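You operate a simulated robot arm through the tools that you are given. There is no shell and no other tool. Be economical: measure what you need, move in short steps, check, and stop when the job is done.

You are at the controls of a simulated two-armed robot. One attempt, no reset.

Task
Press on the 30 MM stop block and prove that the side stop dumps the force.
Fine: block mid table, table in, guard shut; stop under force, wait for 0 KN, release, open.

The check looks at the end state, three seconds after you hand in, the way a careful person would. Anything else that was tipped, shoved, dropped, spilled or broken makes it a failure.

Robot
Two 6-joint arms with two-finger grippers on one trunk, on a base that drives. Base frame: it is fixed to the floor where the robot stands at the start and does not move with it; the origin is under the middle of the robot, x ahead of it, y to its left, z up. Lengths are in cm, angles in rad, forces in N, time in s.
The left shoulder is at the start at [7, 14.8, 139.2], the right one opposite. With the tool pointing down near the work surface each hand reaches from about 42 to 70 cm from the robot's upright axis, wherever it stands, measured 20 degrees to its own side. Places, roughly: floor press [90, 40, 90]; floor press cool key [100, 0, 100]; floor press force display [110, 0, 100]; floor press guard [90, 0, 160]; floor press heat key [80, 0, 100]; floor press lower platen [90, 30, 110]; floor press open key [110, 0, 100]; floor press start key [90, 0, 100]; floor press state display [80, 0, 100]; floor press table [90, -10, 110]; floor press table top [90, -10, 110]; floor press vent key [90, 0, 100]; front stop button [120, 0, 100]; main isolator [60, 0, 100]; programme knob [120, 0, 90]; side stop button [60, 80, 120]. Payload 2.45 kg a hand.
The tool frame of a hand sits at the grasp point between the pads (the TCP): z along the fingers, y along the line on which they close. The tips reach 3 cm beyond it. The gripper opens to 10.6 cm. The gripper's body begins 7.9 cm behind the TCP.
Orientation is that of the tool frame in the base frame, as a unit quaternion [w, x, y, z]. With the fingers straight down and closing along the base's y, the tool's x points along the base's -x, its y along +y and its z along -z.

Tools
- The arms move only by the tool play_rows. It takes "left_rows", "right_rows" or both (then of equal length, played together; a hand with none holds still); each is a list of rows, each an object of numbers (a shift or turn left out is 0, a gripper value left out holds the last): "dx", "dy", "dz": the shift along the base's x, y, z in units of 25 mm (1.0 is 25 mm); "rx", "ry", "rz": the turn, a rotation vector about the base's x, y, z in units of 5 degrees (1.0 is 5 degrees). In form: [{"dx": .., "dy": .., "dz": .., "rx": .., "ry": .., "rz": ..}, ...]. A call has 1 to 20 rows; each row shifts and turns the commanded pose from where the row before left it. "left_hand" and "right_hand" are, for a hand that has rows, the gripper command, from -1 (shut) to 1 (fully open), values between in proportion, set as the call begins (left out, the last holds). A call with a number of a shift or a turn outside -1 to 1 is refused whole. Each row takes 0.2 s and may step no farther than 5 cm and 0.15 rad from the row before; otherwise, or with a gripper value out of range, the whole call is refused. A pose out of reach is approached as far as the arm can. The call stops where the force on the tool passes 60 N (or 10 N more than at its start, if that is more) or the arm is blocked; 0.2 s more then pass. The fingers move at their own pace (about 7.2 cm/s each) and stop on an object; they squeeze with about 32 N. The grip force told is the motor's: it shows also when the fingers shut on nothing. Time passes only in rows, and 0.2 s behind the last, so rows that do not move let the fingers close. It gives the time, the measured TCP pose, the force on the tool (base axes), the opening and the grip force at its end, in the units of the frame above (readings bear some noise), with the torque about the TCP (base axes, N m) and any sound that the robot's microphone picked up.
- Cameras (640 x 400 px; columns grow to the right, rows downward): "scene" is now at [13.42, 1.23, 161.54]; the picture's right is [0.15, -0.99, 0.00], its down [-0.64, -0.10, -0.77] and it looks along [0.76, 0.12, -0.64] (base axes); focal length 244 px, centre (320, 200). "left" rides on the left gripper at [7.6, 0.2, -10.6] in its tool frame; the picture's right is [-0.02, 1.00, 0.00], its down [-0.78, -0.02, -0.62] and it looks along [-0.62, -0.01, 0.78] (tool axes); focal length 247 px, centre (320, 200). "right" rides on the right gripper at [7.6, -0.2, -10.6] in its tool frame; the picture's right is [0.02, 1.00, 0.00], its down [-0.78, 0.02, -0.62] and it looks along [-0.62, 0.01, 0.78] (tool axes); focal length 247 px, centre (320, 200). There is no depth. A picture from a camera that has moved, and an enlarged one, comes with that camera's place and axes in the base frame and with its lens.
- camera(camera): a new picture of that camera. It takes no simulated time.
- slide_trunk(by): slides the trunk up (or, below 0, down) by that many cm; the arms and the scene camera ride with it, the base frame stays. It gives what a move gives, with no picture.
- drive_base(legs): drives the robot by 1 to 6 legs, each [ahead, left, turn to the left] in cm, cm and rad, along the robot's own axes; the way and the turn of a leg run together, so that a leg with both is an arc; at most 150 cm and 3.142 rad a leg. The arms and the cameras ride along, it lands a little off, and it stops where it bumps. It gives what a move gives.
- pan_tilt(pan, tilt): turns the head with the scene camera to pan (to the left, within 1.501 rad either way) and tilt (down, from -0.506 to 1.204), counted from straight ahead of the robot. It gives what a move gives.
- zoom(camera, box): a new picture of the part [left, top, right, bottom] of that camera's present view, enlarged. It takes no simulated time.
- sign_off(): hands the job in; it is judged then, once.

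Go step by step. Nothing tells you exact positions but the pictures and the camera data: compare them with the known pose of the tool, close in by small moves and look again before you grip or let go. The budget is 120 turns and 92 pictures, counting those below and the enlarged ones. Unless the task says otherwise, let go and move clear before handing in, and close with one line.

The tools are called after "Request:" as a command line: name --argument value ..., lists and objects as JSON in quotes. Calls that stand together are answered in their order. play_rows: Moves the arms, as the interface text tells. Its arguments: {"type":"object","properties":{"left_rows":{"type":"array","items":{"type":"object","properties":{"dx":{"type":"number"},"dy":{"type":"number"},"dz":{"type":"number"},"rx":{"type":"number"},"ry":{"type":"number"},"rz":{"type":"number"}}}},"left_hand":{"type":"number"},"right_rows":{"type":"array","items":{"type":"object","properties":{"dx":{"type":"number"},"dy":{"type":"number"},"dz":{"type":"number"},"rx":{"type":"number"},"ry":{"type":"number"},"rz":{"type":"number"}}}},"right_hand":{"type":"number"}},"required":[]} The other tools are called the same way: slide_trunk (by) slides the trunk up or down; drive_base (legs) drives the base; pan_tilt (pan, tilt) turns the head that bears the scene camera; camera (camera) takes a picture; zoom (camera, box) takes an enlarged picture of a part of a camera's view; sign_off () hands the job in.

At the start:

```text
t: 0.0
left_position: [48.7, 32.78, 99.97]
left_orientation: [0.0, 0.0, 1.0, 0.0]
left_wrist_force: [-0.2, 0.1, -0.4]
left_wrist_torque: [0.03, 0.0, -0.03]
left_width: 10.61
left_finger_force: 0.0
right_position: [47.95, -17.27, 100.05]
right_orientation: [0.0, 0.0, 1.0, 0.0]
right_wrist_force: [-1.0, -0.6, -0.5]
right_wrist_torque: [0.04, 0.0, -0.03]
right_width: 10.6
right_finger_force: 0.0
trunk travel left (down, up): [-86.5, 7.5]
robot x, y, heading: [-0.03, 0.12, 0.008]
head pan, tilt: [0.154, 0.7]
```

scene: 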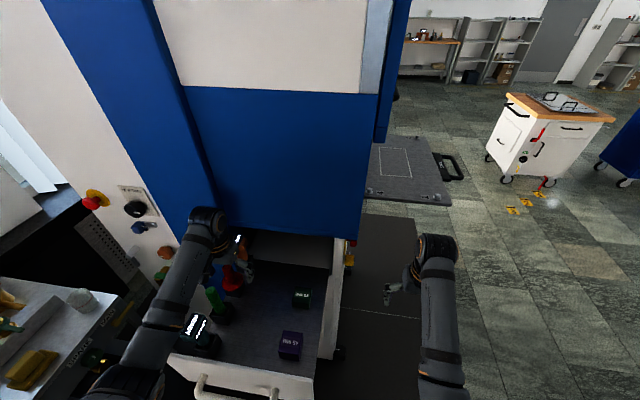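
right: 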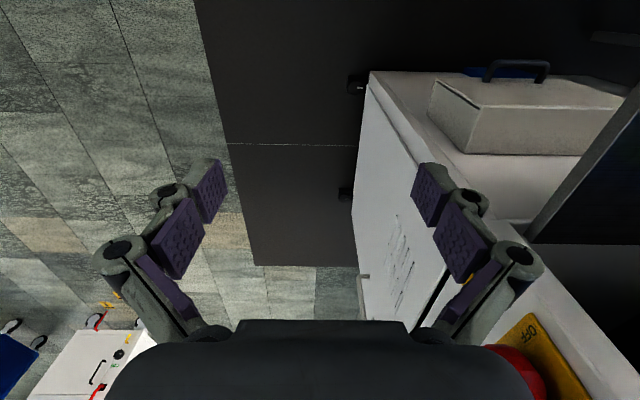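
left: 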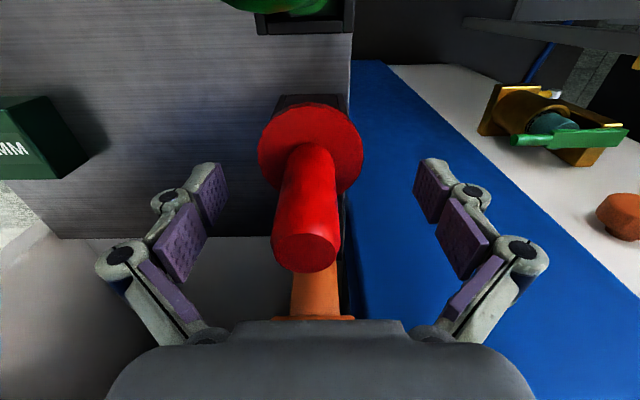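

I see a tall blue/white press close ahead, a trolley top with stop blocks (green, purple), stamps and a bench to the left, and a sliding table sticking out on the press's right. I will look around before moving.

Request:
zoom --camera "scene" --box '[50, 160, 370, 400]'

Request:
zoom --camera "scene" --box '[340, 0, 640, 220]'

Request:
pan_tilt --pan 0.9 --tilt 0.6

Request:
camera --camera "scene"

```text
1.67 times, centred on (210, 280) of scene
camera zoom: at [13.42, 1.23, 161.54], right [0.15, -0.99, 0.0], down [-0.64, -0.1, -0.77], along [0.76, 0.12, -0.64], focal length 406 px, centre (503, 67)
```

zoom: 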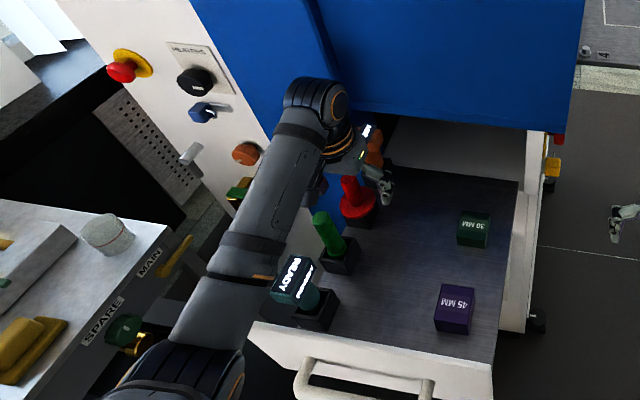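

```text
1.82 times, centred on (490, 110) of scene
camera zoom: at [13.42, 1.23, 161.54], right [0.15, -0.99, 0.0], down [-0.64, -0.1, -0.77], along [0.76, 0.12, -0.64], focal length 443 px, centre (11, 364)
```

zoom: 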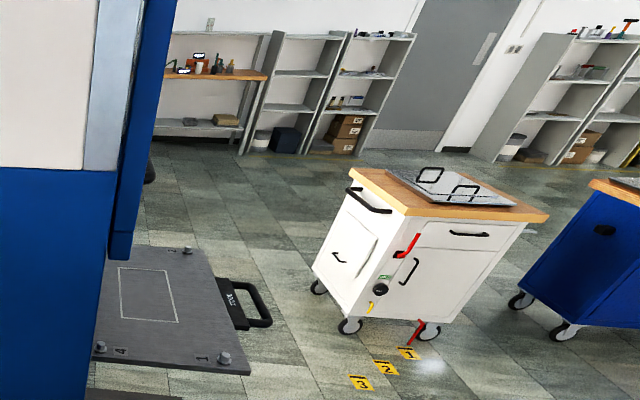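

```text
t: 1.1
left_position: [48.67, 32.69, 99.98]
left_orientation: [0.0, -0.001, 1.0, 0.0]
left_wrist_force: [0.7, -0.5, 0.3]
left_wrist_torque: [0.01, 0.0, -0.03]
left_width: 10.61
left_finger_force: 0.1
right_position: [47.86, -16.97, 99.92]
right_orientation: [0.0, 0.0, 1.0, 0.0]
right_wrist_force: [-0.6, -0.1, 0.9]
right_wrist_torque: [-0.01, 0.0, 0.01]
right_width: 10.61
right_finger_force: 0.2
trunk travel left (down, up): [-86.5, 7.5]
robot x, y, heading: [0.14, -0.13, 0.001]
head pan, tilt: [0.901, 0.6]
```

```text
86 pictures are left
camera scene: at [10.52, 6.85, 162.4], right [0.78, -0.62, 0.0], down [-0.35, -0.44, -0.82], along [0.51, 0.65, -0.57], focal length 244 px, centre (320, 200)
```

scene: 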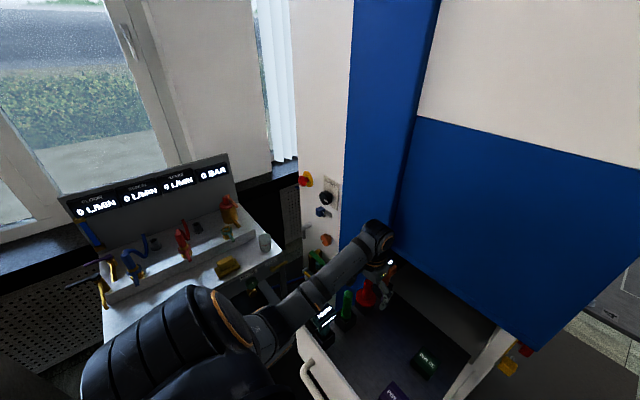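

The press's front panel appears to face my right (-y), with the table sticking out there; the 30 MM block lies on the tray in front of me at about [48, 12, 94]. I take closer looks at tray and side panel.

Request:
zoom --camera "scene" --box '[280, 150, 400, 270]'

Request:
pan_tilt --pan 0.2 --tilt 1.1

Request:
camera --camera "scene"

```text
3.33 times, centred on (340, 210) of scene
camera zoom: at [10.52, 6.85, 162.4], right [0.78, -0.62, 0.0], down [-0.35, -0.44, -0.82], along [0.51, 0.65, -0.57], focal length 812 px, centre (253, 167)
```

zoom: 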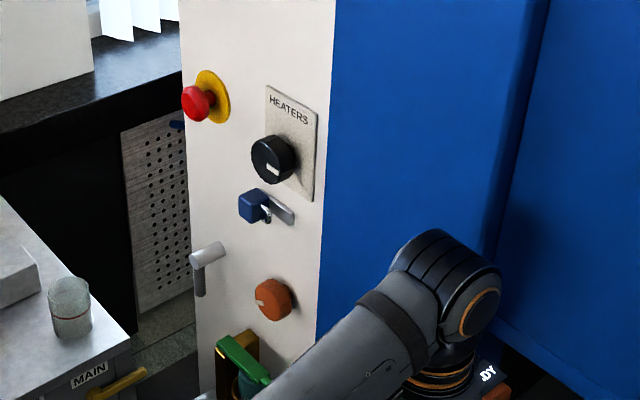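

```text
t: 2.2
left_position: [48.65, 32.84, 99.99]
left_orientation: [0.0, 0.0, 1.0, 0.001]
left_wrist_force: [-0.1, 0.9, 0.4]
left_wrist_torque: [-0.02, 0.04, -0.01]
left_width: 10.59
left_finger_force: 0.0
right_position: [47.79, -17.32, 99.92]
right_orientation: [0.0, 0.001, 1.0, 0.0]
right_wrist_force: [0.7, -0.9, 0.6]
right_wrist_torque: [0.03, -0.02, 0.03]
right_width: 10.6
right_finger_force: 0.1
trunk travel left (down, up): [-86.5, 7.5]
robot x, y, heading: [-0.07, 0.03, -0.001]
head pan, tilt: [0.201, 1.1]
```

```text
84 pictures are left
camera scene: at [11.21, 1.21, 158.54], right [0.2, -0.98, 0.0], down [-0.87, -0.18, -0.45], along [0.45, 0.09, -0.89], focal length 244 px, centre (320, 200)
```

scene: 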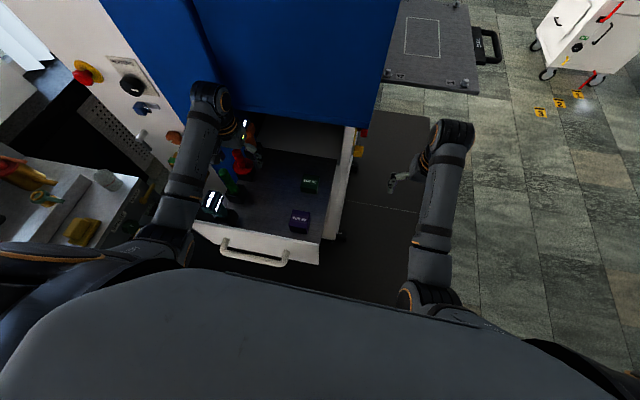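

The block sits in the drawer in front of me. I zoom to see its orientation, then raise the left hand and bring it above the block.

Request:
zoom --camera "scene" --box '[190, 100, 370, 270]'

Request:
play_rows --left_rows '[{"dz": 1}, {"dz": 1}, {"dz": 1}, {"dy": -1}, {"dy": -1}, {"dy": -1}, {"dy": -1}, {"dy": -1}, {"dy": -1}, {"dy": -1}, {"dy": -1}, {"dy": -0.3}]'

Request:
camera --camera "left"

Request:
camera --camera "scene"

```text
2.35 times, centred on (280, 185) of scene
camera zoom: at [11.21, 1.21, 158.54], right [0.2, -0.98, 0.0], down [-0.87, -0.18, -0.45], along [0.45, 0.09, -0.89], focal length 573 px, centre (414, 235)
```

zoom: 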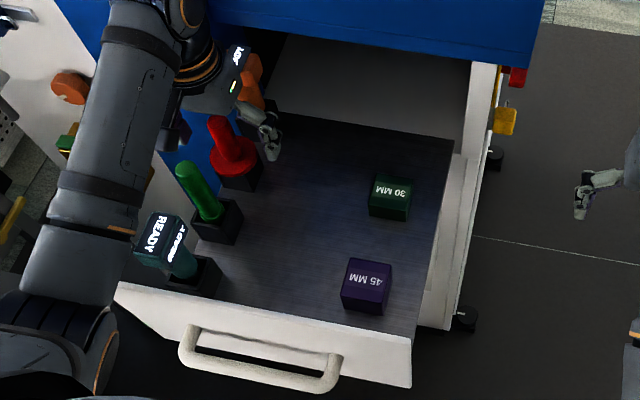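

```text
t: 4.8
left_position: [49.86, 16.53, 101.58]
left_orientation: [0.001, -0.007, 1.0, 0.018]
left_wrist_force: [-1.5, 0.2, -0.1]
left_wrist_torque: [-0.01, 0.01, -0.04]
left_width: 10.61
left_finger_force: 0.1
left hand out of reach, approached as far as the arm can: row 2, 3, 4, 5, 6, 7
right_position: [47.96, -17.18, 100.04]
right_orientation: [0.0, 0.001, 1.0, 0.0]
right_wrist_force: [1.2, -0.7, 0.1]
right_wrist_torque: [-0.01, -0.04, -0.01]
right_width: 10.6
right_finger_force: 0.1
trunk travel left (down, up): [-86.5, 7.5]
robot x, y, heading: [-0.05, 0.38, -0.003]
head pan, tilt: [0.201, 1.1]
```

```text
82 pictures are left
camera left: at [42.29, 16.26, 112.19], right [0.01, 1.0, 0.03], down [0.78, -0.03, 0.62], along [0.62, 0.02, -0.78], focal length 247 px, centre (320, 200)
```

left: 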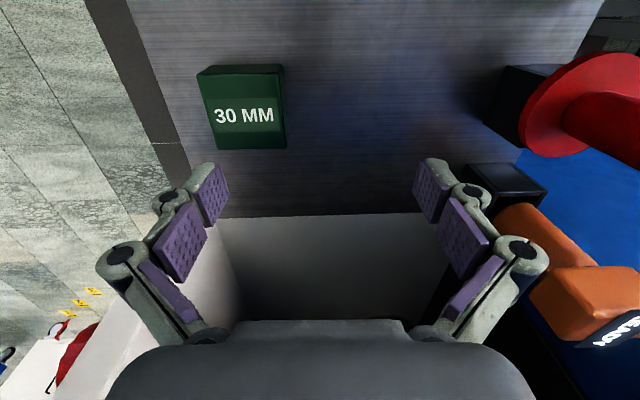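

```text
81 pictures are left
camera scene: at [11.22, 1.31, 158.54], right [0.2, -0.98, 0.0], down [-0.87, -0.18, -0.45], along [0.44, 0.09, -0.89], focal length 244 px, centre (320, 200)
```

scene: 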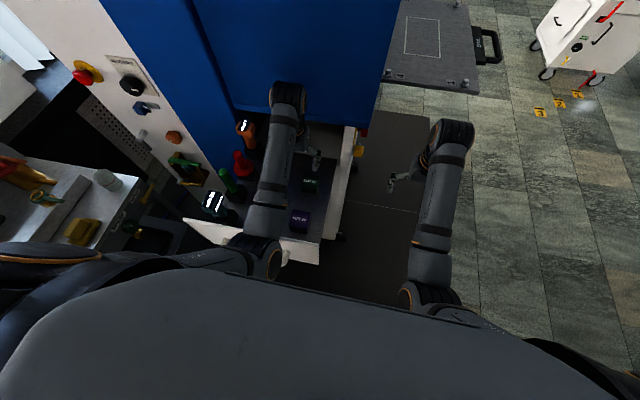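

The block is below and slightly right of the left gripper (about [48.2, 11.4], top near z 94.6). I check how the arm settled before descending.

Request:
play_rows --left_rows '[{"dx": 0}, {"dx": 0}]' --left_hand 1

```text
t: 5.4
left_position: [49.96, 16.36, 101.49]
left_orientation: [0.001, -0.005, 1.0, 0.017]
left_wrist_force: [0.4, -0.3, -0.3]
left_wrist_torque: [-0.02, -0.02, -0.01]
left_width: 10.58
left_finger_force: 0.1
right_position: [47.97, -17.09, 99.92]
right_orientation: [0.001, 0.0, 1.0, 0.0]
right_wrist_force: [-1.1, -0.4, 0.5]
right_wrist_torque: [-0.02, 0.0, 0.01]
right_width: 10.59
right_finger_force: 0.0
trunk travel left (down, up): [-86.5, 7.5]
robot x, y, heading: [-0.09, -0.04, 0.0]
head pan, tilt: [0.201, 1.1]
```

Request:
play_rows --left_rows '[{"dz": -1, "dx": -0.3}, {"dy": -1, "dx": -0.3}, {"dy": -1, "dx": -0.1}, {"dx": 0}]' --left_hand 1

Request:
camera --camera "left"

```text
t: 6.2
left_position: [50.0, 19.84, 99.89]
left_orientation: [0.023, -0.025, 0.995, 0.091]
left_wrist_force: [-0.6, 0.1, 0.8]
left_wrist_torque: [0.04, -0.03, -0.02]
left_width: 10.56
left_finger_force: 0.1
right_position: [48.08, -17.47, 100.04]
right_orientation: [0.0, 0.0, 1.0, 0.001]
right_wrist_force: [0.4, 0.1, 0.2]
right_wrist_torque: [0.0, 0.0, 0.01]
right_width: 10.59
right_finger_force: 0.1
trunk travel left (down, up): [-86.5, 7.5]
robot x, y, heading: [0.33, -0.27, -0.003]
head pan, tilt: [0.201, 1.1]
stopped in row 3 (left hand): the arm was blocked; the commanded pose is now the measured one
```

```text
80 pictures are left
camera left: at [42.01, 17.67, 110.06], right [-0.03, 0.98, 0.18], down [0.76, -0.09, 0.65], along [0.65, 0.16, -0.74], focal length 247 px, centre (320, 200)
```

left: 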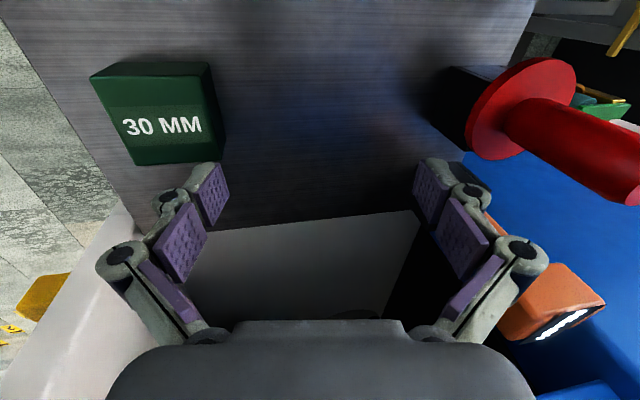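

The left arm seems blocked or at a bad reach geometry here. I look from the head before shifting the base.

Request:
zoom --camera "scene" --box '[190, 60, 390, 260]'

```text
2.00 times, centred on (290, 160) of scene
camera zoom: at [11.27, 0.94, 158.62], right [0.2, -0.98, 0.0], down [-0.87, -0.18, -0.45], along [0.44, 0.09, -0.89], focal length 487 px, centre (380, 280)
```

zoom: 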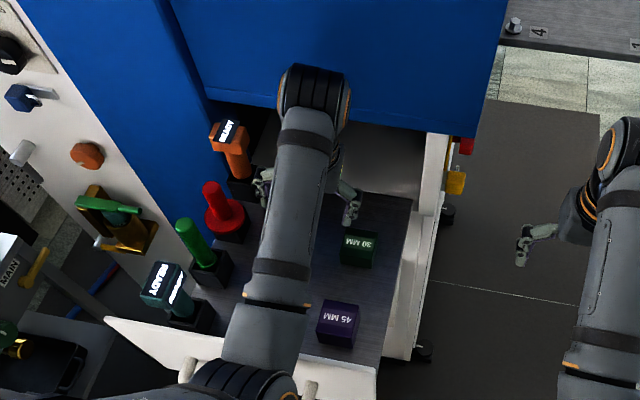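

The left wrist is touching the press's blue side. I back the base off a bit and tilt the fingers forward so the wrist stays clear.

Request:
drive_base --legs '[[-10, 0, 0], [0, -5, 0]]'

Request:
camera --camera "left"

```text
t: 7.8
left_position: [39.88, 15.39, 99.25]
left_orientation: [0.016, -0.024, 0.996, 0.087]
left_wrist_force: [0.9, 0.6, 0.4]
left_wrist_torque: [-0.05, 0.03, 0.0]
left_width: 10.59
left_finger_force: 0.0
right_position: [38.02, -21.67, 99.9]
right_orientation: [0.0, 0.0, 1.0, -0.003]
right_wrist_force: [1.1, 0.2, -0.8]
right_wrist_torque: [-0.08, 0.0, -0.01]
right_width: 10.61
right_finger_force: 0.1
trunk travel left (down, up): [-86.5, 7.5]
robot x, y, heading: [-10.28, -5.14, -0.005]
head pan, tilt: [0.201, 1.1]
```

```text
78 pictures are left
camera left: at [31.98, 13.42, 109.43], right [-0.03, 0.98, 0.18], down [0.77, -0.09, 0.64], along [0.64, 0.15, -0.75], focal length 247 px, centre (320, 200)
```

left: 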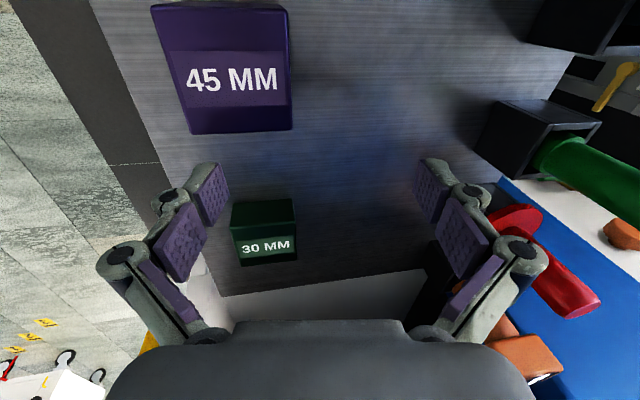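

I raise the hand, level it, tilt the fingers 30° forward, and place it behind and above the 30 MM block.

Request:
play_rows --left_rows '[{"dz": 0.8}, {"dz": 0.8}, {"ry": -0.8, "rx": -0.3, "rz": -0.08}, {"ry": -0.8, "rx": -0.3, "rz": -0.08}, {"ry": -0.8, "rx": -0.3, "rz": -0.08, "dy": -0.4, "dx": 0.4}, {"ry": -0.8, "rx": -0.3, "rz": -0.08, "dy": -0.4, "dx": 0.4}, {"ry": -0.8, "rx": -0.3, "rz": -0.08, "dy": -0.4, "dx": 0.4}, {"ry": -0.8, "rx": -0.3, "rz": -0.08, "dy": -0.4, "dx": 0.4}, {"ry": -0.8, "rx": -0.2, "rz": -0.08, "dx": 0.4}, {"dx": 0}]' --left_hand 1

Request:
camera --camera "left"

```text
t: 10.2
left_position: [45.25, 13.73, 103.61]
left_orientation: [0.264, -0.017, 0.964, 0.028]
left_wrist_force: [-0.1, -0.1, 0.1]
left_wrist_torque: [-0.03, 0.02, 0.02]
left_width: 10.61
left_finger_force: 0.1
right_position: [37.98, -22.02, 99.86]
right_orientation: [0.0, 0.0, 1.0, 0.0]
right_wrist_force: [1.1, 0.5, -0.6]
right_wrist_torque: [0.02, 0.01, -0.01]
right_width: 10.58
right_finger_force: 0.0
trunk travel left (down, up): [-86.5, 7.5]
robot x, y, heading: [-9.98, -4.72, 0.002]
head pan, tilt: [0.201, 1.1]
stopped in row 10 (left hand): the arm was blocked; the commanded pose is now the measured one
```

```text
77 pictures are left
camera left: at [33.24, 13.1, 108.92], right [-0.03, 1.0, 0.06], down [0.36, -0.04, 0.93], along [0.93, 0.05, -0.36], focal length 247 px, centre (320, 200)
```

left: 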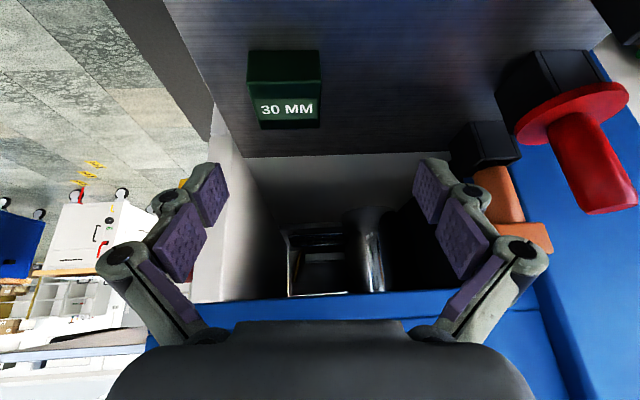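

Request:
camera --camera "scene"

```text
76 pictures are left
camera scene: at [1.22, -3.73, 158.54], right [0.2, -0.98, 0.0], down [-0.87, -0.18, -0.45], along [0.44, 0.09, -0.89], focal length 244 px, centre (320, 200)
```

scene: 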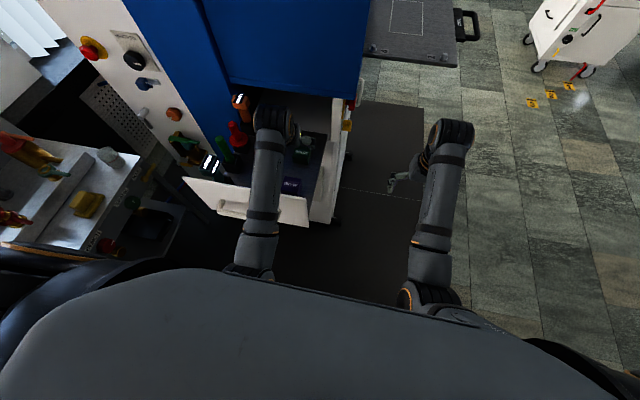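

The arm is folded near its limits rather than touching anything. I raise the trunk to give it room and then step down toward the block.

Request:
slide_trunk --by 7

Request:
play_rows --left_rows '[{"dz": -1, "dx": -0.3, "dy": -0.3}, {"dz": -1, "dy": -0.3}, {"dz": -1, "dy": -0.3}, {"dx": 0}]' --left_hand 1

Request:
camera --camera "left"

```text
t: 11.3
left_position: [45.19, 13.61, 110.75]
left_orientation: [0.264, -0.018, 0.964, 0.028]
left_wrist_force: [-0.8, -0.1, 0.7]
left_wrist_torque: [0.01, 0.01, 0.0]
left_width: 10.58
left_finger_force: 0.1
right_position: [38.03, -22.17, 106.89]
right_orientation: [0.0, 0.0, 1.0, 0.0]
right_wrist_force: [-0.2, 0.4, -0.4]
right_wrist_torque: [-0.01, 0.01, 0.02]
right_width: 10.6
right_finger_force: 0.0
trunk travel left (down, up): [-93.5, 0.5]
robot x, y, heading: [-9.99, -5.12, -0.001]
head pan, tilt: [0.201, 1.1]
```

```text
t: 12.3
left_position: [44.77, 13.47, 103.48]
left_orientation: [0.27, -0.013, 0.962, 0.048]
left_wrist_force: [0.8, 0.2, -0.1]
left_wrist_torque: [-0.02, 0.01, 0.01]
left_width: 10.59
left_finger_force: 0.2
right_position: [37.95, -22.09, 106.96]
right_orientation: [-0.001, 0.001, 1.0, 0.001]
right_wrist_force: [-0.6, 0.1, 0.3]
right_wrist_torque: [0.03, 0.0, -0.01]
right_width: 10.64
right_finger_force: 0.0
trunk travel left (down, up): [-93.5, 0.5]
robot x, y, heading: [-9.95, -4.83, 0.003]
head pan, tilt: [0.201, 1.1]
```

```text
75 pictures are left
camera left: at [32.78, 12.58, 108.55], right [-0.03, 0.99, 0.1], down [0.35, -0.08, 0.93], along [0.94, 0.06, -0.34], focal length 247 px, centre (320, 200)
```

left: 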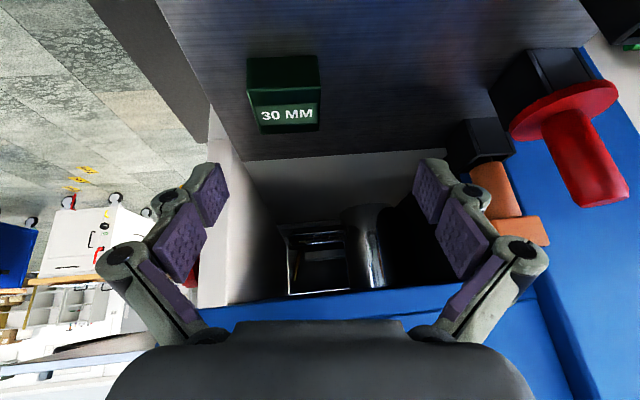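

The left arm will not swing further inward, so I shift the base right a few centimetres instead.

Request:
drive_base --legs '[[0, -4, 0]]'

Request:
play_rows --left_rows '[{"dy": 0.5, "rx": -0.5}, {"dy": 0.3, "rx": -0.5}, {"dx": 0}]' --left_hand 1

Request:
camera --camera "left"

```text
t: 13.2
left_position: [44.58, 10.22, 103.12]
left_orientation: [0.267, -0.014, 0.962, 0.045]
left_wrist_force: [1.3, 0.9, 0.7]
left_wrist_torque: [-0.04, -0.01, -0.04]
left_width: 10.61
left_finger_force: 0.0
right_position: [37.96, -25.39, 107.11]
right_orientation: [0.0, -0.001, 1.0, -0.003]
right_wrist_force: [0.8, 1.0, 0.2]
right_wrist_torque: [-0.08, -0.01, 0.0]
right_width: 10.6
right_finger_force: 0.0
trunk travel left (down, up): [-93.5, 0.5]
robot x, y, heading: [-10.23, -8.93, 0.001]
head pan, tilt: [0.201, 1.1]
```

```text
t: 14.0
left_position: [44.61, 11.34, 103.33]
left_orientation: [0.265, -0.025, 0.964, 0.007]
left_wrist_force: [-0.1, -0.7, -0.1]
left_wrist_torque: [0.0, -0.04, -0.02]
left_width: 10.59
left_finger_force: 0.1
right_position: [37.83, -26.11, 107.09]
right_orientation: [0.0, 0.0, 1.0, 0.002]
right_wrist_force: [0.4, 0.1, 0.3]
right_wrist_torque: [0.05, -0.04, -0.01]
right_width: 10.62
right_finger_force: 0.1
trunk travel left (down, up): [-93.5, 0.5]
robot x, y, heading: [-10.0, -8.97, -0.003]
head pan, tilt: [0.201, 1.1]
```

```text
74 pictures are left
camera left: at [32.63, 10.95, 108.49], right [-0.03, 1.0, 0.01], down [0.35, 0.0, 0.94], along [0.94, 0.04, -0.35], focal length 247 px, centre (320, 200)
```

left: 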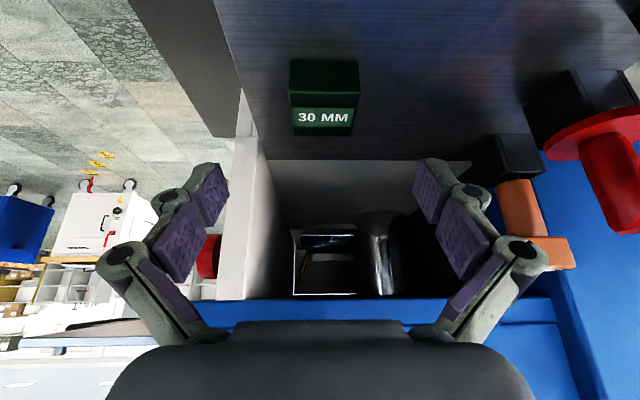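

Request:
zoom --camera "left" --box '[260, 40, 390, 160]'

```text
3.33 times, centred on (325, 100) of left
camera zoom: at [32.63, 10.95, 108.49], right [-0.03, 1.0, 0.01], down [0.35, 0.0, 0.94], along [0.94, 0.04, -0.35], focal length 823 px, centre (303, 533)
```

zoom: 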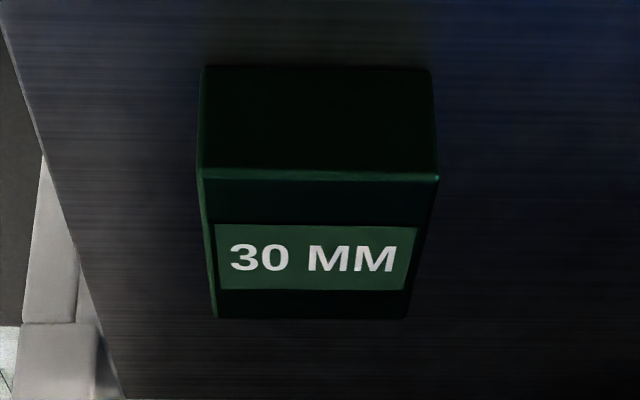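

The 30 MM block measures about 4.8 x 4.9 x 3 cm, centred near [48.3, 11.8], top z 95.8. I descend and stop just short of the tray.

Request:
play_rows --left_rows '[{"dz": -0.7, "dx": 0.27, "dy": 0.1}, {"dz": -0.7, "dx": 0.27, "dy": 0.1}, {"dz": -0.7, "dx": 0.27}, {"dz": -0.4, "dx": 0.27}, {"dx": 0}]' --left_hand 1

Request:
camera --camera "left"

```text
t: 15.2
left_position: [47.39, 11.96, 97.15]
left_orientation: [0.267, -0.025, 0.963, 0.007]
left_wrist_force: [-0.1, -0.1, -0.1]
left_wrist_torque: [0.0, -0.01, 0.01]
left_width: 10.57
left_finger_force: 0.3
right_position: [37.9, -25.94, 107.02]
right_orientation: [0.001, 0.0, 1.0, 0.001]
right_wrist_force: [0.5, 0.4, -0.5]
right_wrist_torque: [0.0, 0.03, 0.02]
right_width: 10.58
right_finger_force: 0.1
trunk travel left (down, up): [-93.5, 0.5]
robot x, y, heading: [-9.63, -9.1, 0.002]
head pan, tilt: [0.201, 1.1]
```

```text
72 pictures are left
camera left: at [35.36, 11.63, 102.35], right [-0.03, 1.0, 0.01], down [0.35, 0.0, 0.94], along [0.94, 0.03, -0.35], focal length 247 px, centre (320, 200)
```

left: 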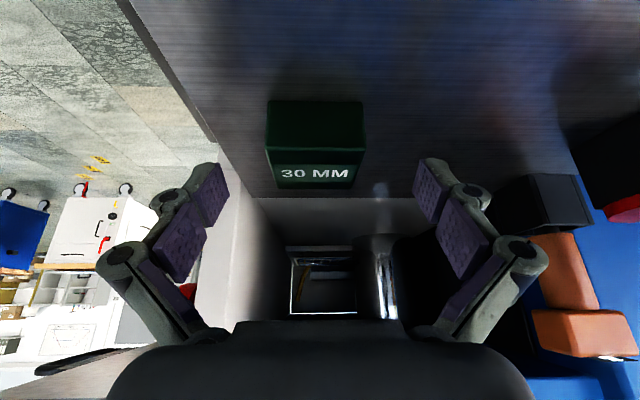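

Request:
play_rows --left_rows '[{"dz": -0.25}, {"dx": 0.1}]' --left_hand 1

Request:
play_rows --left_rows '[{"dx": 0}, {"dx": 0}, {"dx": 0}, {"dx": 0}, {"dx": 0}]' --left_hand -1

Request:
camera --camera "left"

```text
t: 15.8
left_position: [47.54, 11.98, 96.62]
left_orientation: [0.266, -0.026, 0.963, 0.006]
left_wrist_force: [-0.2, 0.7, 0.4]
left_wrist_torque: [-0.01, 0.03, 0.01]
left_width: 10.62
left_finger_force: 0.0
right_position: [37.89, -26.04, 106.95]
right_orientation: [0.0, 0.0, 1.0, 0.001]
right_wrist_force: [-0.3, -0.2, 0.2]
right_wrist_torque: [0.0, 0.0, 0.01]
right_width: 10.6
right_finger_force: 0.2
trunk travel left (down, up): [-93.5, 0.5]
robot x, y, heading: [-9.87, -8.9, 0.003]
head pan, tilt: [0.201, 1.1]
```

```text
t: 17.0
left_position: [47.57, 12.06, 96.48]
left_orientation: [0.266, -0.024, 0.964, 0.007]
left_wrist_force: [0.9, 0.8, 1.4]
left_wrist_torque: [0.14, -0.05, -0.02]
left_width: 4.89
left_finger_force: 31.6
right_position: [37.95, -25.93, 107.05]
right_orientation: [-0.001, 0.0, 1.0, 0.001]
right_wrist_force: [-0.3, 0.1, 0.3]
right_wrist_torque: [-0.02, -0.03, 0.0]
right_width: 10.59
right_finger_force: 0.0
trunk travel left (down, up): [-93.5, 0.5]
robot x, y, heading: [-9.79, -9.16, -0.003]
head pan, tilt: [0.201, 1.1]
```

```text
71 pictures are left
camera left: at [35.58, 11.63, 101.64], right [-0.03, 1.0, 0.01], down [0.35, 0.0, 0.94], along [0.94, 0.03, -0.35], focal length 247 px, centre (320, 200)
```

left: 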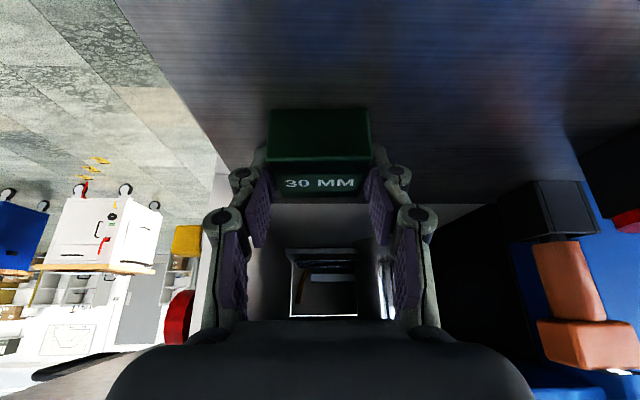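

The block is held (4.9 cm wide). I lift it clear, look whether it hangs securely, then drive around to the press front.

Request:
play_rows --left_rows '[{"dz": 0.7}, {"dz": 0.7}, {"dz": 0.7}, {"dz": 0.7}, {"dx": 0}]' --left_hand -1

Request:
camera --camera "left"

Request:
drive_base --legs '[[-25, 0, 0], [0, -100, 0], [145, 0, 0]]'

Request:
pan_tilt --pan 1.3 --tilt 0.5

Request:
camera --camera "scene"

```text
t: 18.2
left_position: [47.59, 11.99, 103.4]
left_orientation: [0.267, -0.024, 0.964, 0.005]
left_wrist_force: [0.3, 0.8, -2.2]
left_wrist_torque: [0.01, 0.01, -0.01]
left_width: 4.91
left_finger_force: 32.1
right_position: [37.89, -26.0, 106.95]
right_orientation: [0.0, -0.001, 1.0, 0.001]
right_wrist_force: [1.2, -0.1, -0.1]
right_wrist_torque: [-0.02, -0.01, 0.02]
right_width: 10.63
right_finger_force: 0.0
trunk travel left (down, up): [-93.5, 0.5]
robot x, y, heading: [-10.02, -8.69, 0.001]
head pan, tilt: [0.201, 1.1]
```

```text
70 pictures are left
camera left: at [35.67, 11.55, 108.55], right [-0.03, 1.0, 0.01], down [0.35, 0.0, 0.94], along [0.94, 0.03, -0.35], focal length 247 px, centre (320, 200)
```

left: 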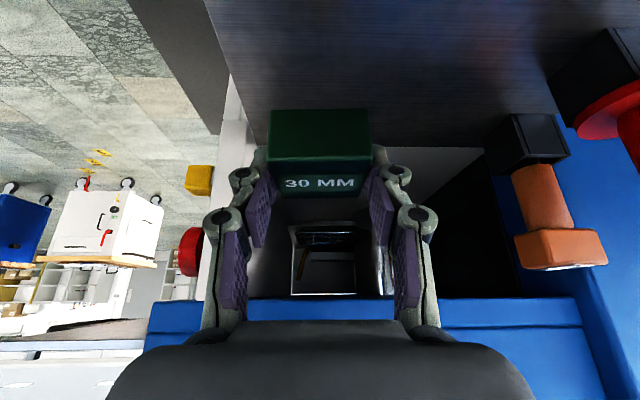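

```text
t: 19.3
left_position: [40.85, 11.7, 104.06]
left_orientation: [0.287, -0.022, 0.958, 0.005]
left_wrist_force: [3.6, -2.0, -1.3]
left_wrist_torque: [0.08, 0.21, 0.29]
left_width: 4.95
left_finger_force: 32.4
right_position: [29.97, -26.24, 106.91]
right_orientation: [0.0, 0.002, 1.0, 0.001]
right_wrist_force: [-0.1, 0.3, -0.2]
right_wrist_torque: [-0.02, 0.02, 0.01]
right_width: 10.58
right_finger_force: 0.0
trunk travel left (down, up): [-93.5, 0.5]
robot x, y, heading: [-17.86, -8.91, -0.006]
head pan, tilt: [0.201, 1.1]
stopped in leg 1: the force on the tool passed its limit at 172 N (the readings are from after the stop); the commanded pose is now the measured one
```

```text
t: 20.6
left_position: [40.84, 11.73, 104.06]
left_orientation: [0.286, -0.021, 0.958, 0.005]
left_wrist_force: [7.5, -1.8, 2.0]
left_wrist_torque: [0.13, 0.8, 0.25]
left_width: 4.93
left_finger_force: 32.0
right_position: [30.07, -26.18, 106.96]
right_orientation: [-0.001, 0.001, 1.0, 0.002]
right_wrist_force: [0.4, 0.2, -0.7]
right_wrist_torque: [0.02, 0.03, -0.01]
right_width: 10.58
right_finger_force: 0.1
trunk travel left (down, up): [-93.5, 0.5]
robot x, y, heading: [-18.34, -8.86, -0.001]
head pan, tilt: [1.3, 0.499]
```

```text
69 pictures are left
camera scene: at [-10.26, -0.31, 170.3], right [0.96, -0.27, 0.0], down [-0.13, -0.46, -0.88], along [0.24, 0.85, -0.48], focal length 244 px, centre (320, 200)
```

scene: 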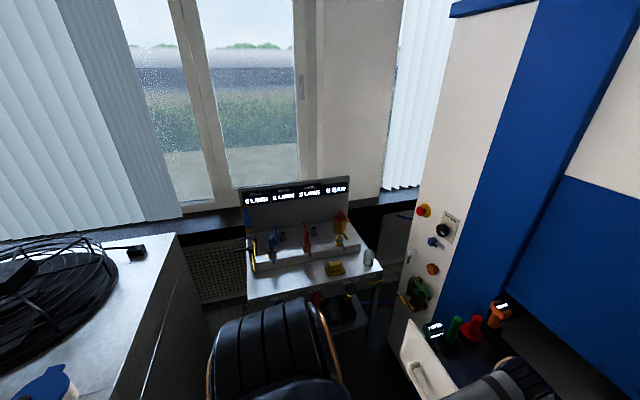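

Something caught while backing off. I look at the hand before moving further.

Request:
camera --camera "left"

Request:
pan_tilt --pan 0.3 --tilt 0.8

Request:
camera --camera "scene"

```text
68 pictures are left
camera left: at [28.71, 11.41, 108.71], right [-0.03, 1.0, 0.01], down [0.31, 0.0, 0.95], along [0.95, 0.03, -0.31], focal length 247 px, centre (320, 200)
```

left: 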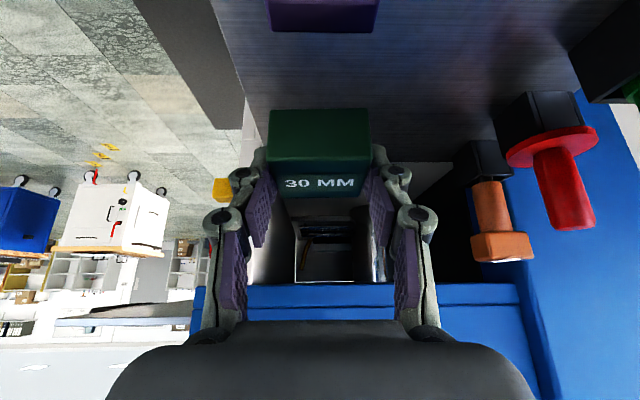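

```text
t: 21.9
left_position: [40.86, 11.76, 104.01]
left_orientation: [0.287, -0.021, 0.958, 0.006]
left_wrist_force: [7.5, -2.1, 2.1]
left_wrist_torque: [0.1, 0.97, 0.13]
left_width: 4.94
left_finger_force: 32.5
right_position: [29.96, -26.29, 106.93]
right_orientation: [-0.001, 0.001, 1.0, 0.001]
right_wrist_force: [0.8, 0.6, -0.4]
right_wrist_torque: [0.0, -0.02, -0.04]
right_width: 10.62
right_finger_force: 0.1
trunk travel left (down, up): [-93.5, 0.5]
robot x, y, heading: [-18.1, -8.95, -0.006]
head pan, tilt: [0.3, 0.799]
```

```text
67 pictures are left
camera scene: at [-5.0, -6.69, 167.7], right [0.29, -0.96, 0.0], down [-0.69, -0.21, -0.7], along [0.67, 0.21, -0.72], focal length 244 px, centre (320, 200)
```

scene: 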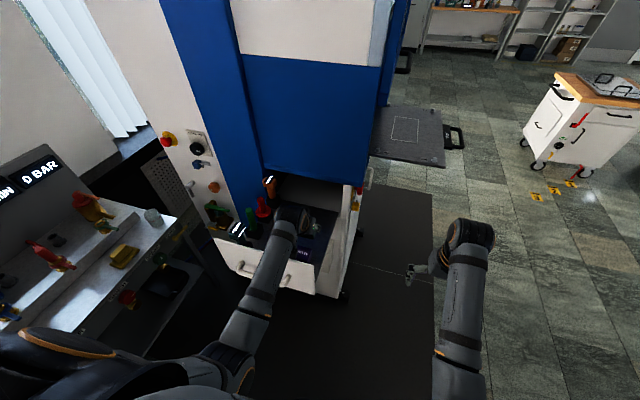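

Request:
zoom --camera "scene" --box '[200, 160, 360, 310]'

Request:
camera --camera "right"

```text
2.67 times, centred on (280, 235) of scene
camera zoom: at [-5.0, -6.69, 167.7], right [0.29, -0.96, 0.0], down [-0.69, -0.21, -0.7], along [0.67, 0.21, -0.72], focal length 650 px, centre (427, 107)
```

zoom: 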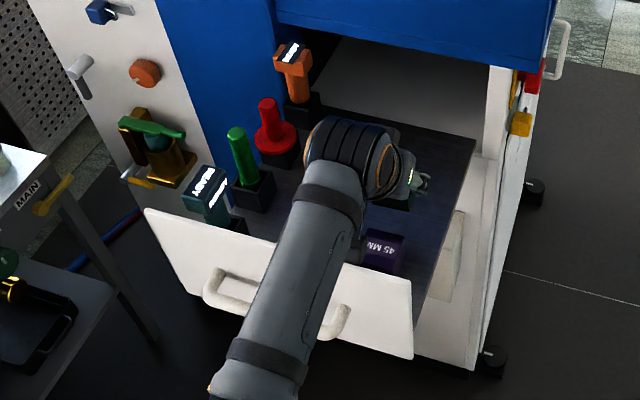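

```text
65 pictures are left
camera right: at [22.35, -26.36, 117.66], right [-0.02, 1.0, 0.0], down [0.78, 0.01, 0.62], along [0.62, 0.01, -0.78], focal length 247 px, centre (320, 200)
```

right: 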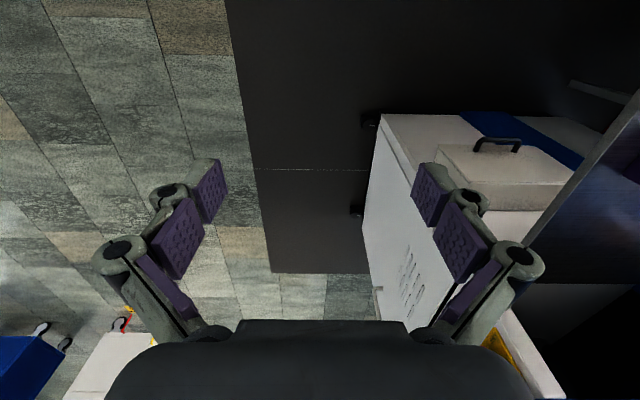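

The wrist camera housing, low at the back because of the tilt, seems to have caught the drawer's tall front panel. I ease forward, raise the hand and take out the tilt.

Request:
drive_base --legs '[[3, 0, 0]]'

Request:
play_rows --left_rows '[{"dz": 0.6, "ry": 0.8}, {"dz": 0.6, "ry": 0.8}, {"dz": 0.6, "ry": 0.8}, {"ry": 0.8}, {"ry": 0.8}, {"ry": 0.8}, {"dx": 0}]' --left_hand -1

Request:
zoom --camera "scene" --box '[200, 160, 360, 310]'

```text
t: 22.8
left_position: [43.22, 11.71, 104.52]
left_orientation: [0.29, -0.022, 0.957, 0.005]
left_wrist_force: [-1.0, 0.3, -0.7]
left_wrist_torque: [0.02, -0.04, -0.01]
left_width: 4.93
left_finger_force: 32.4
right_position: [32.34, -26.1, 107.25]
right_orientation: [0.003, 0.0, 1.0, 0.001]
right_wrist_force: [-1.1, 0.3, 0.1]
right_wrist_torque: [-0.02, -0.11, 0.02]
right_width: 10.61
right_finger_force: 0.1
trunk travel left (down, up): [-93.5, 0.5]
robot x, y, heading: [-15.14, -8.87, -0.001]
head pan, tilt: [0.3, 0.799]
```

```text
t: 24.4
left_position: [43.64, 11.84, 108.48]
left_orientation: [0.081, -0.021, 0.996, 0.01]
left_wrist_force: [-0.8, -0.4, -2.1]
left_wrist_torque: [0.02, -0.02, -0.03]
left_width: 4.91
left_finger_force: 31.7
right_position: [33.0, -26.13, 107.01]
right_orientation: [-0.001, 0.001, 1.0, 0.001]
right_wrist_force: [0.4, 0.6, -0.6]
right_wrist_torque: [-0.03, -0.01, -0.01]
right_width: 10.63
right_finger_force: 0.0
trunk travel left (down, up): [-93.5, 0.5]
robot x, y, heading: [-14.76, -9.03, -0.003]
head pan, tilt: [0.3, 0.799]
```

```text
2.67 times, centred on (280, 235) of scene
camera zoom: at [-2.14, -6.62, 167.71], right [0.29, -0.96, 0.0], down [-0.69, -0.21, -0.7], along [0.67, 0.2, -0.72], focal length 650 px, centre (427, 107)
```

zoom: 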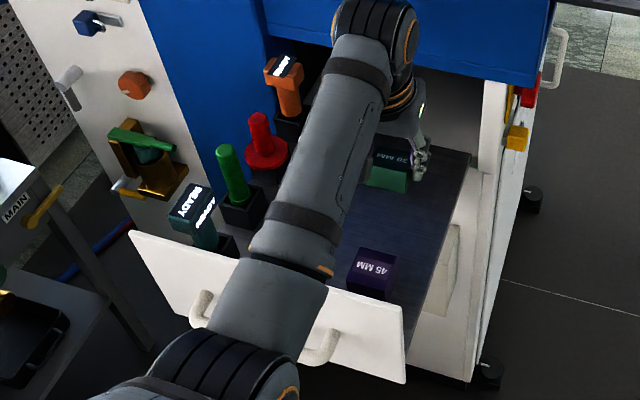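

The drawer's front panel is tall, but its right side is open, so I leave sideways to the right, then go around.

Request:
drive_base --legs '[[0, -30, 0]]'

Request:
camera --camera "scene"

```text
t: 26.4
left_position: [43.77, -17.65, 108.54]
left_orientation: [0.082, -0.023, 0.996, 0.009]
left_wrist_force: [-0.2, 1.6, -1.9]
left_wrist_torque: [0.01, 0.01, -0.05]
left_width: 4.92
left_finger_force: 32.0
right_position: [32.95, -55.68, 107.0]
right_orientation: [-0.002, -0.001, 1.0, 0.0]
right_wrist_force: [-0.2, 0.1, -0.2]
right_wrist_torque: [-0.02, -0.04, 0.03]
right_width: 10.63
right_finger_force: 0.2
trunk travel left (down, up): [-93.5, 0.5]
robot x, y, heading: [-15.0, -38.89, -0.001]
head pan, tilt: [0.3, 0.799]
```

```text
63 pictures are left
camera scene: at [-2.22, -36.16, 167.71], right [0.3, -0.95, 0.0], down [-0.68, -0.21, -0.7], along [0.67, 0.21, -0.72], focal length 244 px, centre (320, 200)
```

scene: 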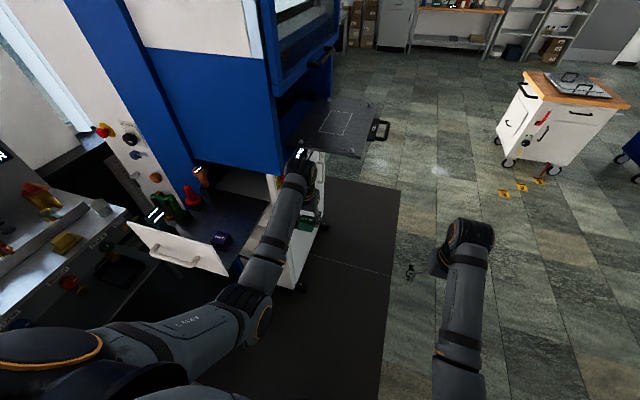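

Clear of the drawer, nothing disturbed. I drive right, forward and turn to face the press front.

Request:
drive_base --legs '[[0, -80, 0], [122, 0, 0], [0, 0, 1.57]]'

Request:
pan_tilt --pan 0.15 --tilt 0.4

Request:
camera --camera "scene"

```text
t: 40.3
left_position: [83.69, -58.67, 108.49]
left_orientation: [-0.049, 0.732, -0.676, -0.066]
left_wrist_force: [-0.4, 0.5, -2.0]
left_wrist_torque: [0.0, 0.0, -0.01]
left_width: 4.92
left_finger_force: 32.5
right_position: [121.97, -68.12, 107.08]
right_orientation: [0.002, 0.72, -0.694, 0.0]
right_wrist_force: [0.4, 0.3, -1.4]
right_wrist_torque: [0.03, -0.04, -0.04]
right_width: 10.59
right_finger_force: 0.0
trunk travel left (down, up): [-93.5, 0.5]
robot x, y, heading: [106.81, -116.66, 1.605]
head pan, tilt: [0.3, 0.799]
```

```text
t: 41.1
left_position: [83.62, -58.78, 108.65]
left_orientation: [-0.05, 0.731, -0.677, -0.066]
left_wrist_force: [-0.2, 0.2, -2.3]
left_wrist_torque: [0.0, -0.01, -0.02]
left_width: 4.93
left_finger_force: 32.0
right_position: [122.03, -68.03, 107.02]
right_orientation: [0.001, 0.719, -0.695, 0.0]
right_wrist_force: [0.2, -0.1, -0.5]
right_wrist_torque: [-0.04, -0.03, 0.01]
right_width: 10.58
right_finger_force: 0.0
trunk travel left (down, up): [-93.5, 0.5]
robot x, y, heading: [106.82, -116.79, 1.604]
head pan, tilt: [0.15, 0.4]
```

```text
62 pictures are left
camera scene: at [104.66, -102.51, 171.21], right [0.98, 0.18, 0.0], down [0.07, -0.38, -0.92], along [-0.17, 0.9, -0.39], focal length 244 px, centre (320, 200)
```

scene: 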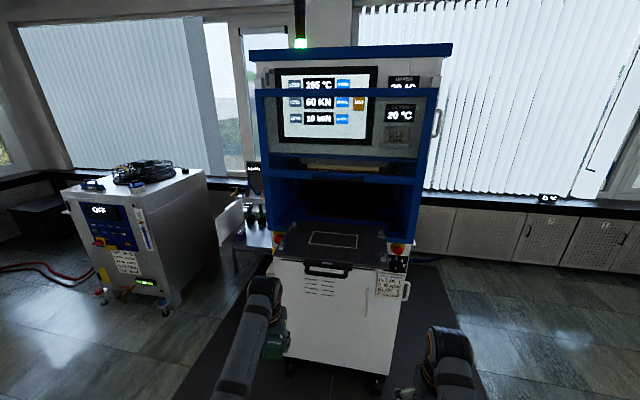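

Now I face the press front. I zoom on the panel, table and lower keys.

Request:
zoom --camera "scene" --box '[240, 40, 460, 180]'

Request:
zoom --camera "scene" --box '[255, 210, 435, 320]'

```text
2.86 times, centred on (350, 110) of scene
camera zoom: at [104.66, -102.51, 171.21], right [0.98, 0.18, 0.0], down [0.07, -0.38, -0.92], along [-0.17, 0.9, -0.39], focal length 696 px, centre (234, 457)
```

zoom: 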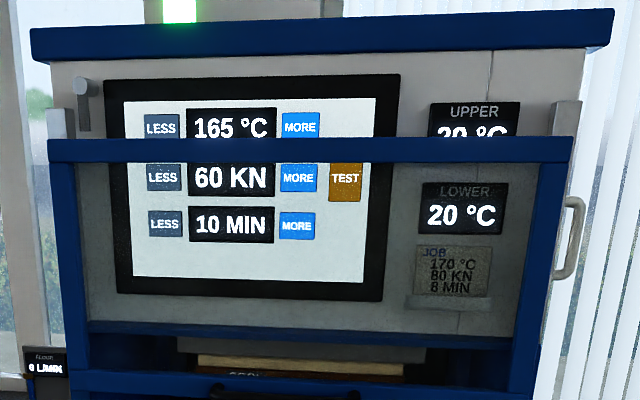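

```text
3.56 times, centred on (345, 265) of scene
camera zoom: at [104.66, -102.51, 171.21], right [0.98, 0.18, 0.0], down [0.07, -0.38, -0.92], along [-0.17, 0.9, -0.39], focal length 866 px, centre (231, -31)
```

zoom: 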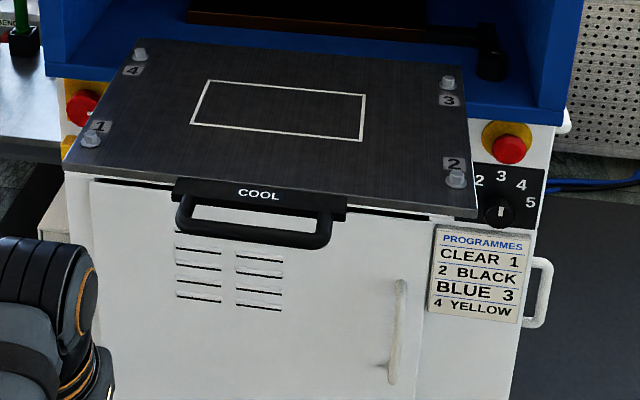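

The table's marked rectangle is around [92.7, -6.6, 110]. I raise the block above table height and restore the grasp tilt so that the block hangs level.

Request:
play_rows --left_rows '[{"dz": 0.8}, {"dz": 0.8}, {"dz": 0.7, "rx": 0.713, "rz": -0.153}, {"dz": 0.7, "rx": 0.713, "rz": -0.153}, {"dz": 0.7, "rx": 0.713, "rz": -0.153}, {"dz": 0.7, "rx": 0.713, "rz": -0.153}, {"rx": 0.713, "rz": -0.153}, {"rx": 0.713, "rz": -0.153}, {"dx": 0}]' --left_hand -1

```text
t: 43.1
left_position: [83.57, -58.66, 119.67]
left_orientation: [-0.186, 0.682, -0.682, -0.188]
left_wrist_force: [0.5, 0.3, -2.4]
left_wrist_torque: [0.01, -0.01, 0.0]
left_width: 4.95
left_finger_force: 32.0
right_position: [122.01, -68.18, 106.84]
right_orientation: [0.002, 0.719, -0.695, 0.001]
right_wrist_force: [-0.1, -0.3, 0.1]
right_wrist_torque: [0.01, 0.03, -0.02]
right_width: 10.59
right_finger_force: 0.1
trunk travel left (down, up): [-93.5, 0.5]
robot x, y, heading: [107.02, -116.71, 1.607]
head pan, tilt: [0.15, 0.4]
```

Level hold restored. I tuck the right hand aside, drive closer, then look through both cameras.

Request:
play_rows --right_rows '[{"dx": 0.8, "dy": -0.5}, {"dx": 0.8, "dy": -0.5}, {"dx": 0.8, "dy": -0.3}, {"dx": 0.5}]' --right_hand 1

Request:
drive_base --legs '[[0, 0, -0.035], [0, -9, 0], [38, 0, 0]]'

Request:
pan_tilt --pan 0.15 --tilt 0.7

Request:
camera --camera "scene"

Request:
camera --camera "left"

```text
t: 44.1
left_position: [83.75, -58.76, 119.61]
left_orientation: [-0.186, 0.683, -0.68, -0.189]
left_wrist_force: [-0.3, -0.5, -2.0]
left_wrist_torque: [0.0, 0.02, -0.02]
left_width: 4.92
left_finger_force: 32.1
right_position: [129.39, -71.26, 106.61]
right_orientation: [0.002, 0.719, -0.695, -0.001]
right_wrist_force: [-1.1, 0.0, -1.0]
right_wrist_torque: [0.01, 0.0, 0.01]
right_width: 10.6
right_finger_force: 0.1
right hand out of reach, approached as far as the arm can: row 2
trunk travel left (down, up): [-93.5, 0.5]
robot x, y, heading: [106.75, -116.36, 1.61]
head pan, tilt: [0.15, 0.4]
```

```text
t: 47.6
left_position: [95.16, -20.36, 119.68]
left_orientation: [0.191, -0.667, 0.696, 0.184]
left_wrist_force: [0.1, 0.7, -2.5]
left_wrist_torque: [0.01, 0.01, 0.02]
left_width: 4.92
left_finger_force: 31.8
right_position: [140.37, -34.89, 106.85]
right_orientation: [0.0, -0.705, 0.71, 0.001]
right_wrist_force: [-0.1, -0.8, 0.8]
right_wrist_torque: [0.03, 0.03, 0.0]
right_width: 10.61
right_finger_force: 0.1
trunk travel left (down, up): [-93.5, 0.5]
robot x, y, heading: [115.47, -78.67, 1.566]
head pan, tilt: [0.15, 0.4]
```

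```text
t: 48.4
left_position: [95.25, -20.12, 119.59]
left_orientation: [0.19, -0.668, 0.695, 0.183]
left_wrist_force: [-0.1, 0.4, -2.2]
left_wrist_torque: [-0.04, -0.01, 0.0]
left_width: 4.96
left_finger_force: 32.3
right_position: [140.27, -34.71, 106.67]
right_orientation: [-0.001, -0.705, 0.709, 0.0]
right_wrist_force: [0.5, 0.5, 0.4]
right_wrist_torque: [0.01, 0.02, -0.02]
right_width: 10.63
right_finger_force: 0.0
trunk travel left (down, up): [-93.5, 0.5]
robot x, y, heading: [115.81, -78.66, 1.562]
head pan, tilt: [0.15, 0.7]
```

```text
59 pictures are left
camera scene: at [114.52, -65.47, 168.53], right [0.99, 0.14, 0.0], down [0.09, -0.64, -0.76], along [-0.11, 0.76, -0.64], focal length 244 px, centre (320, 200)
```

scene: 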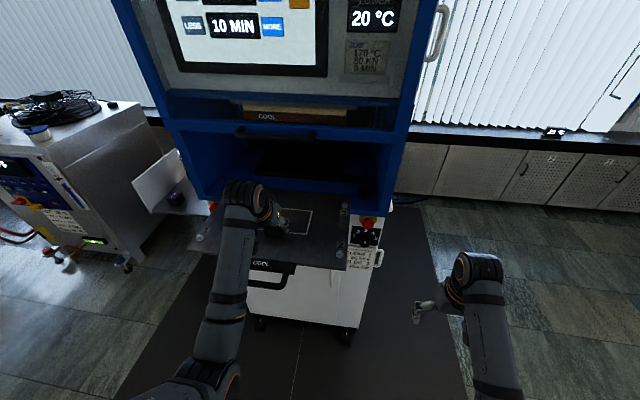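

```text
58 pictures are left
camera left: at [94.62, -32.05, 124.79], right [-1.0, 0.06, 0.01], down [0.03, 0.36, 0.93], along [0.05, 0.93, -0.36], focal length 247 px, centre (320, 200)
```

left: 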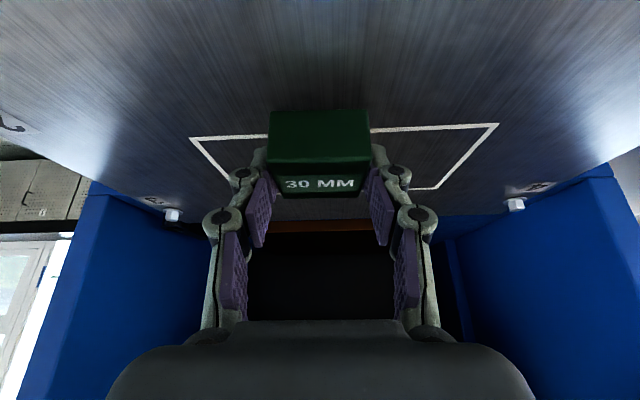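

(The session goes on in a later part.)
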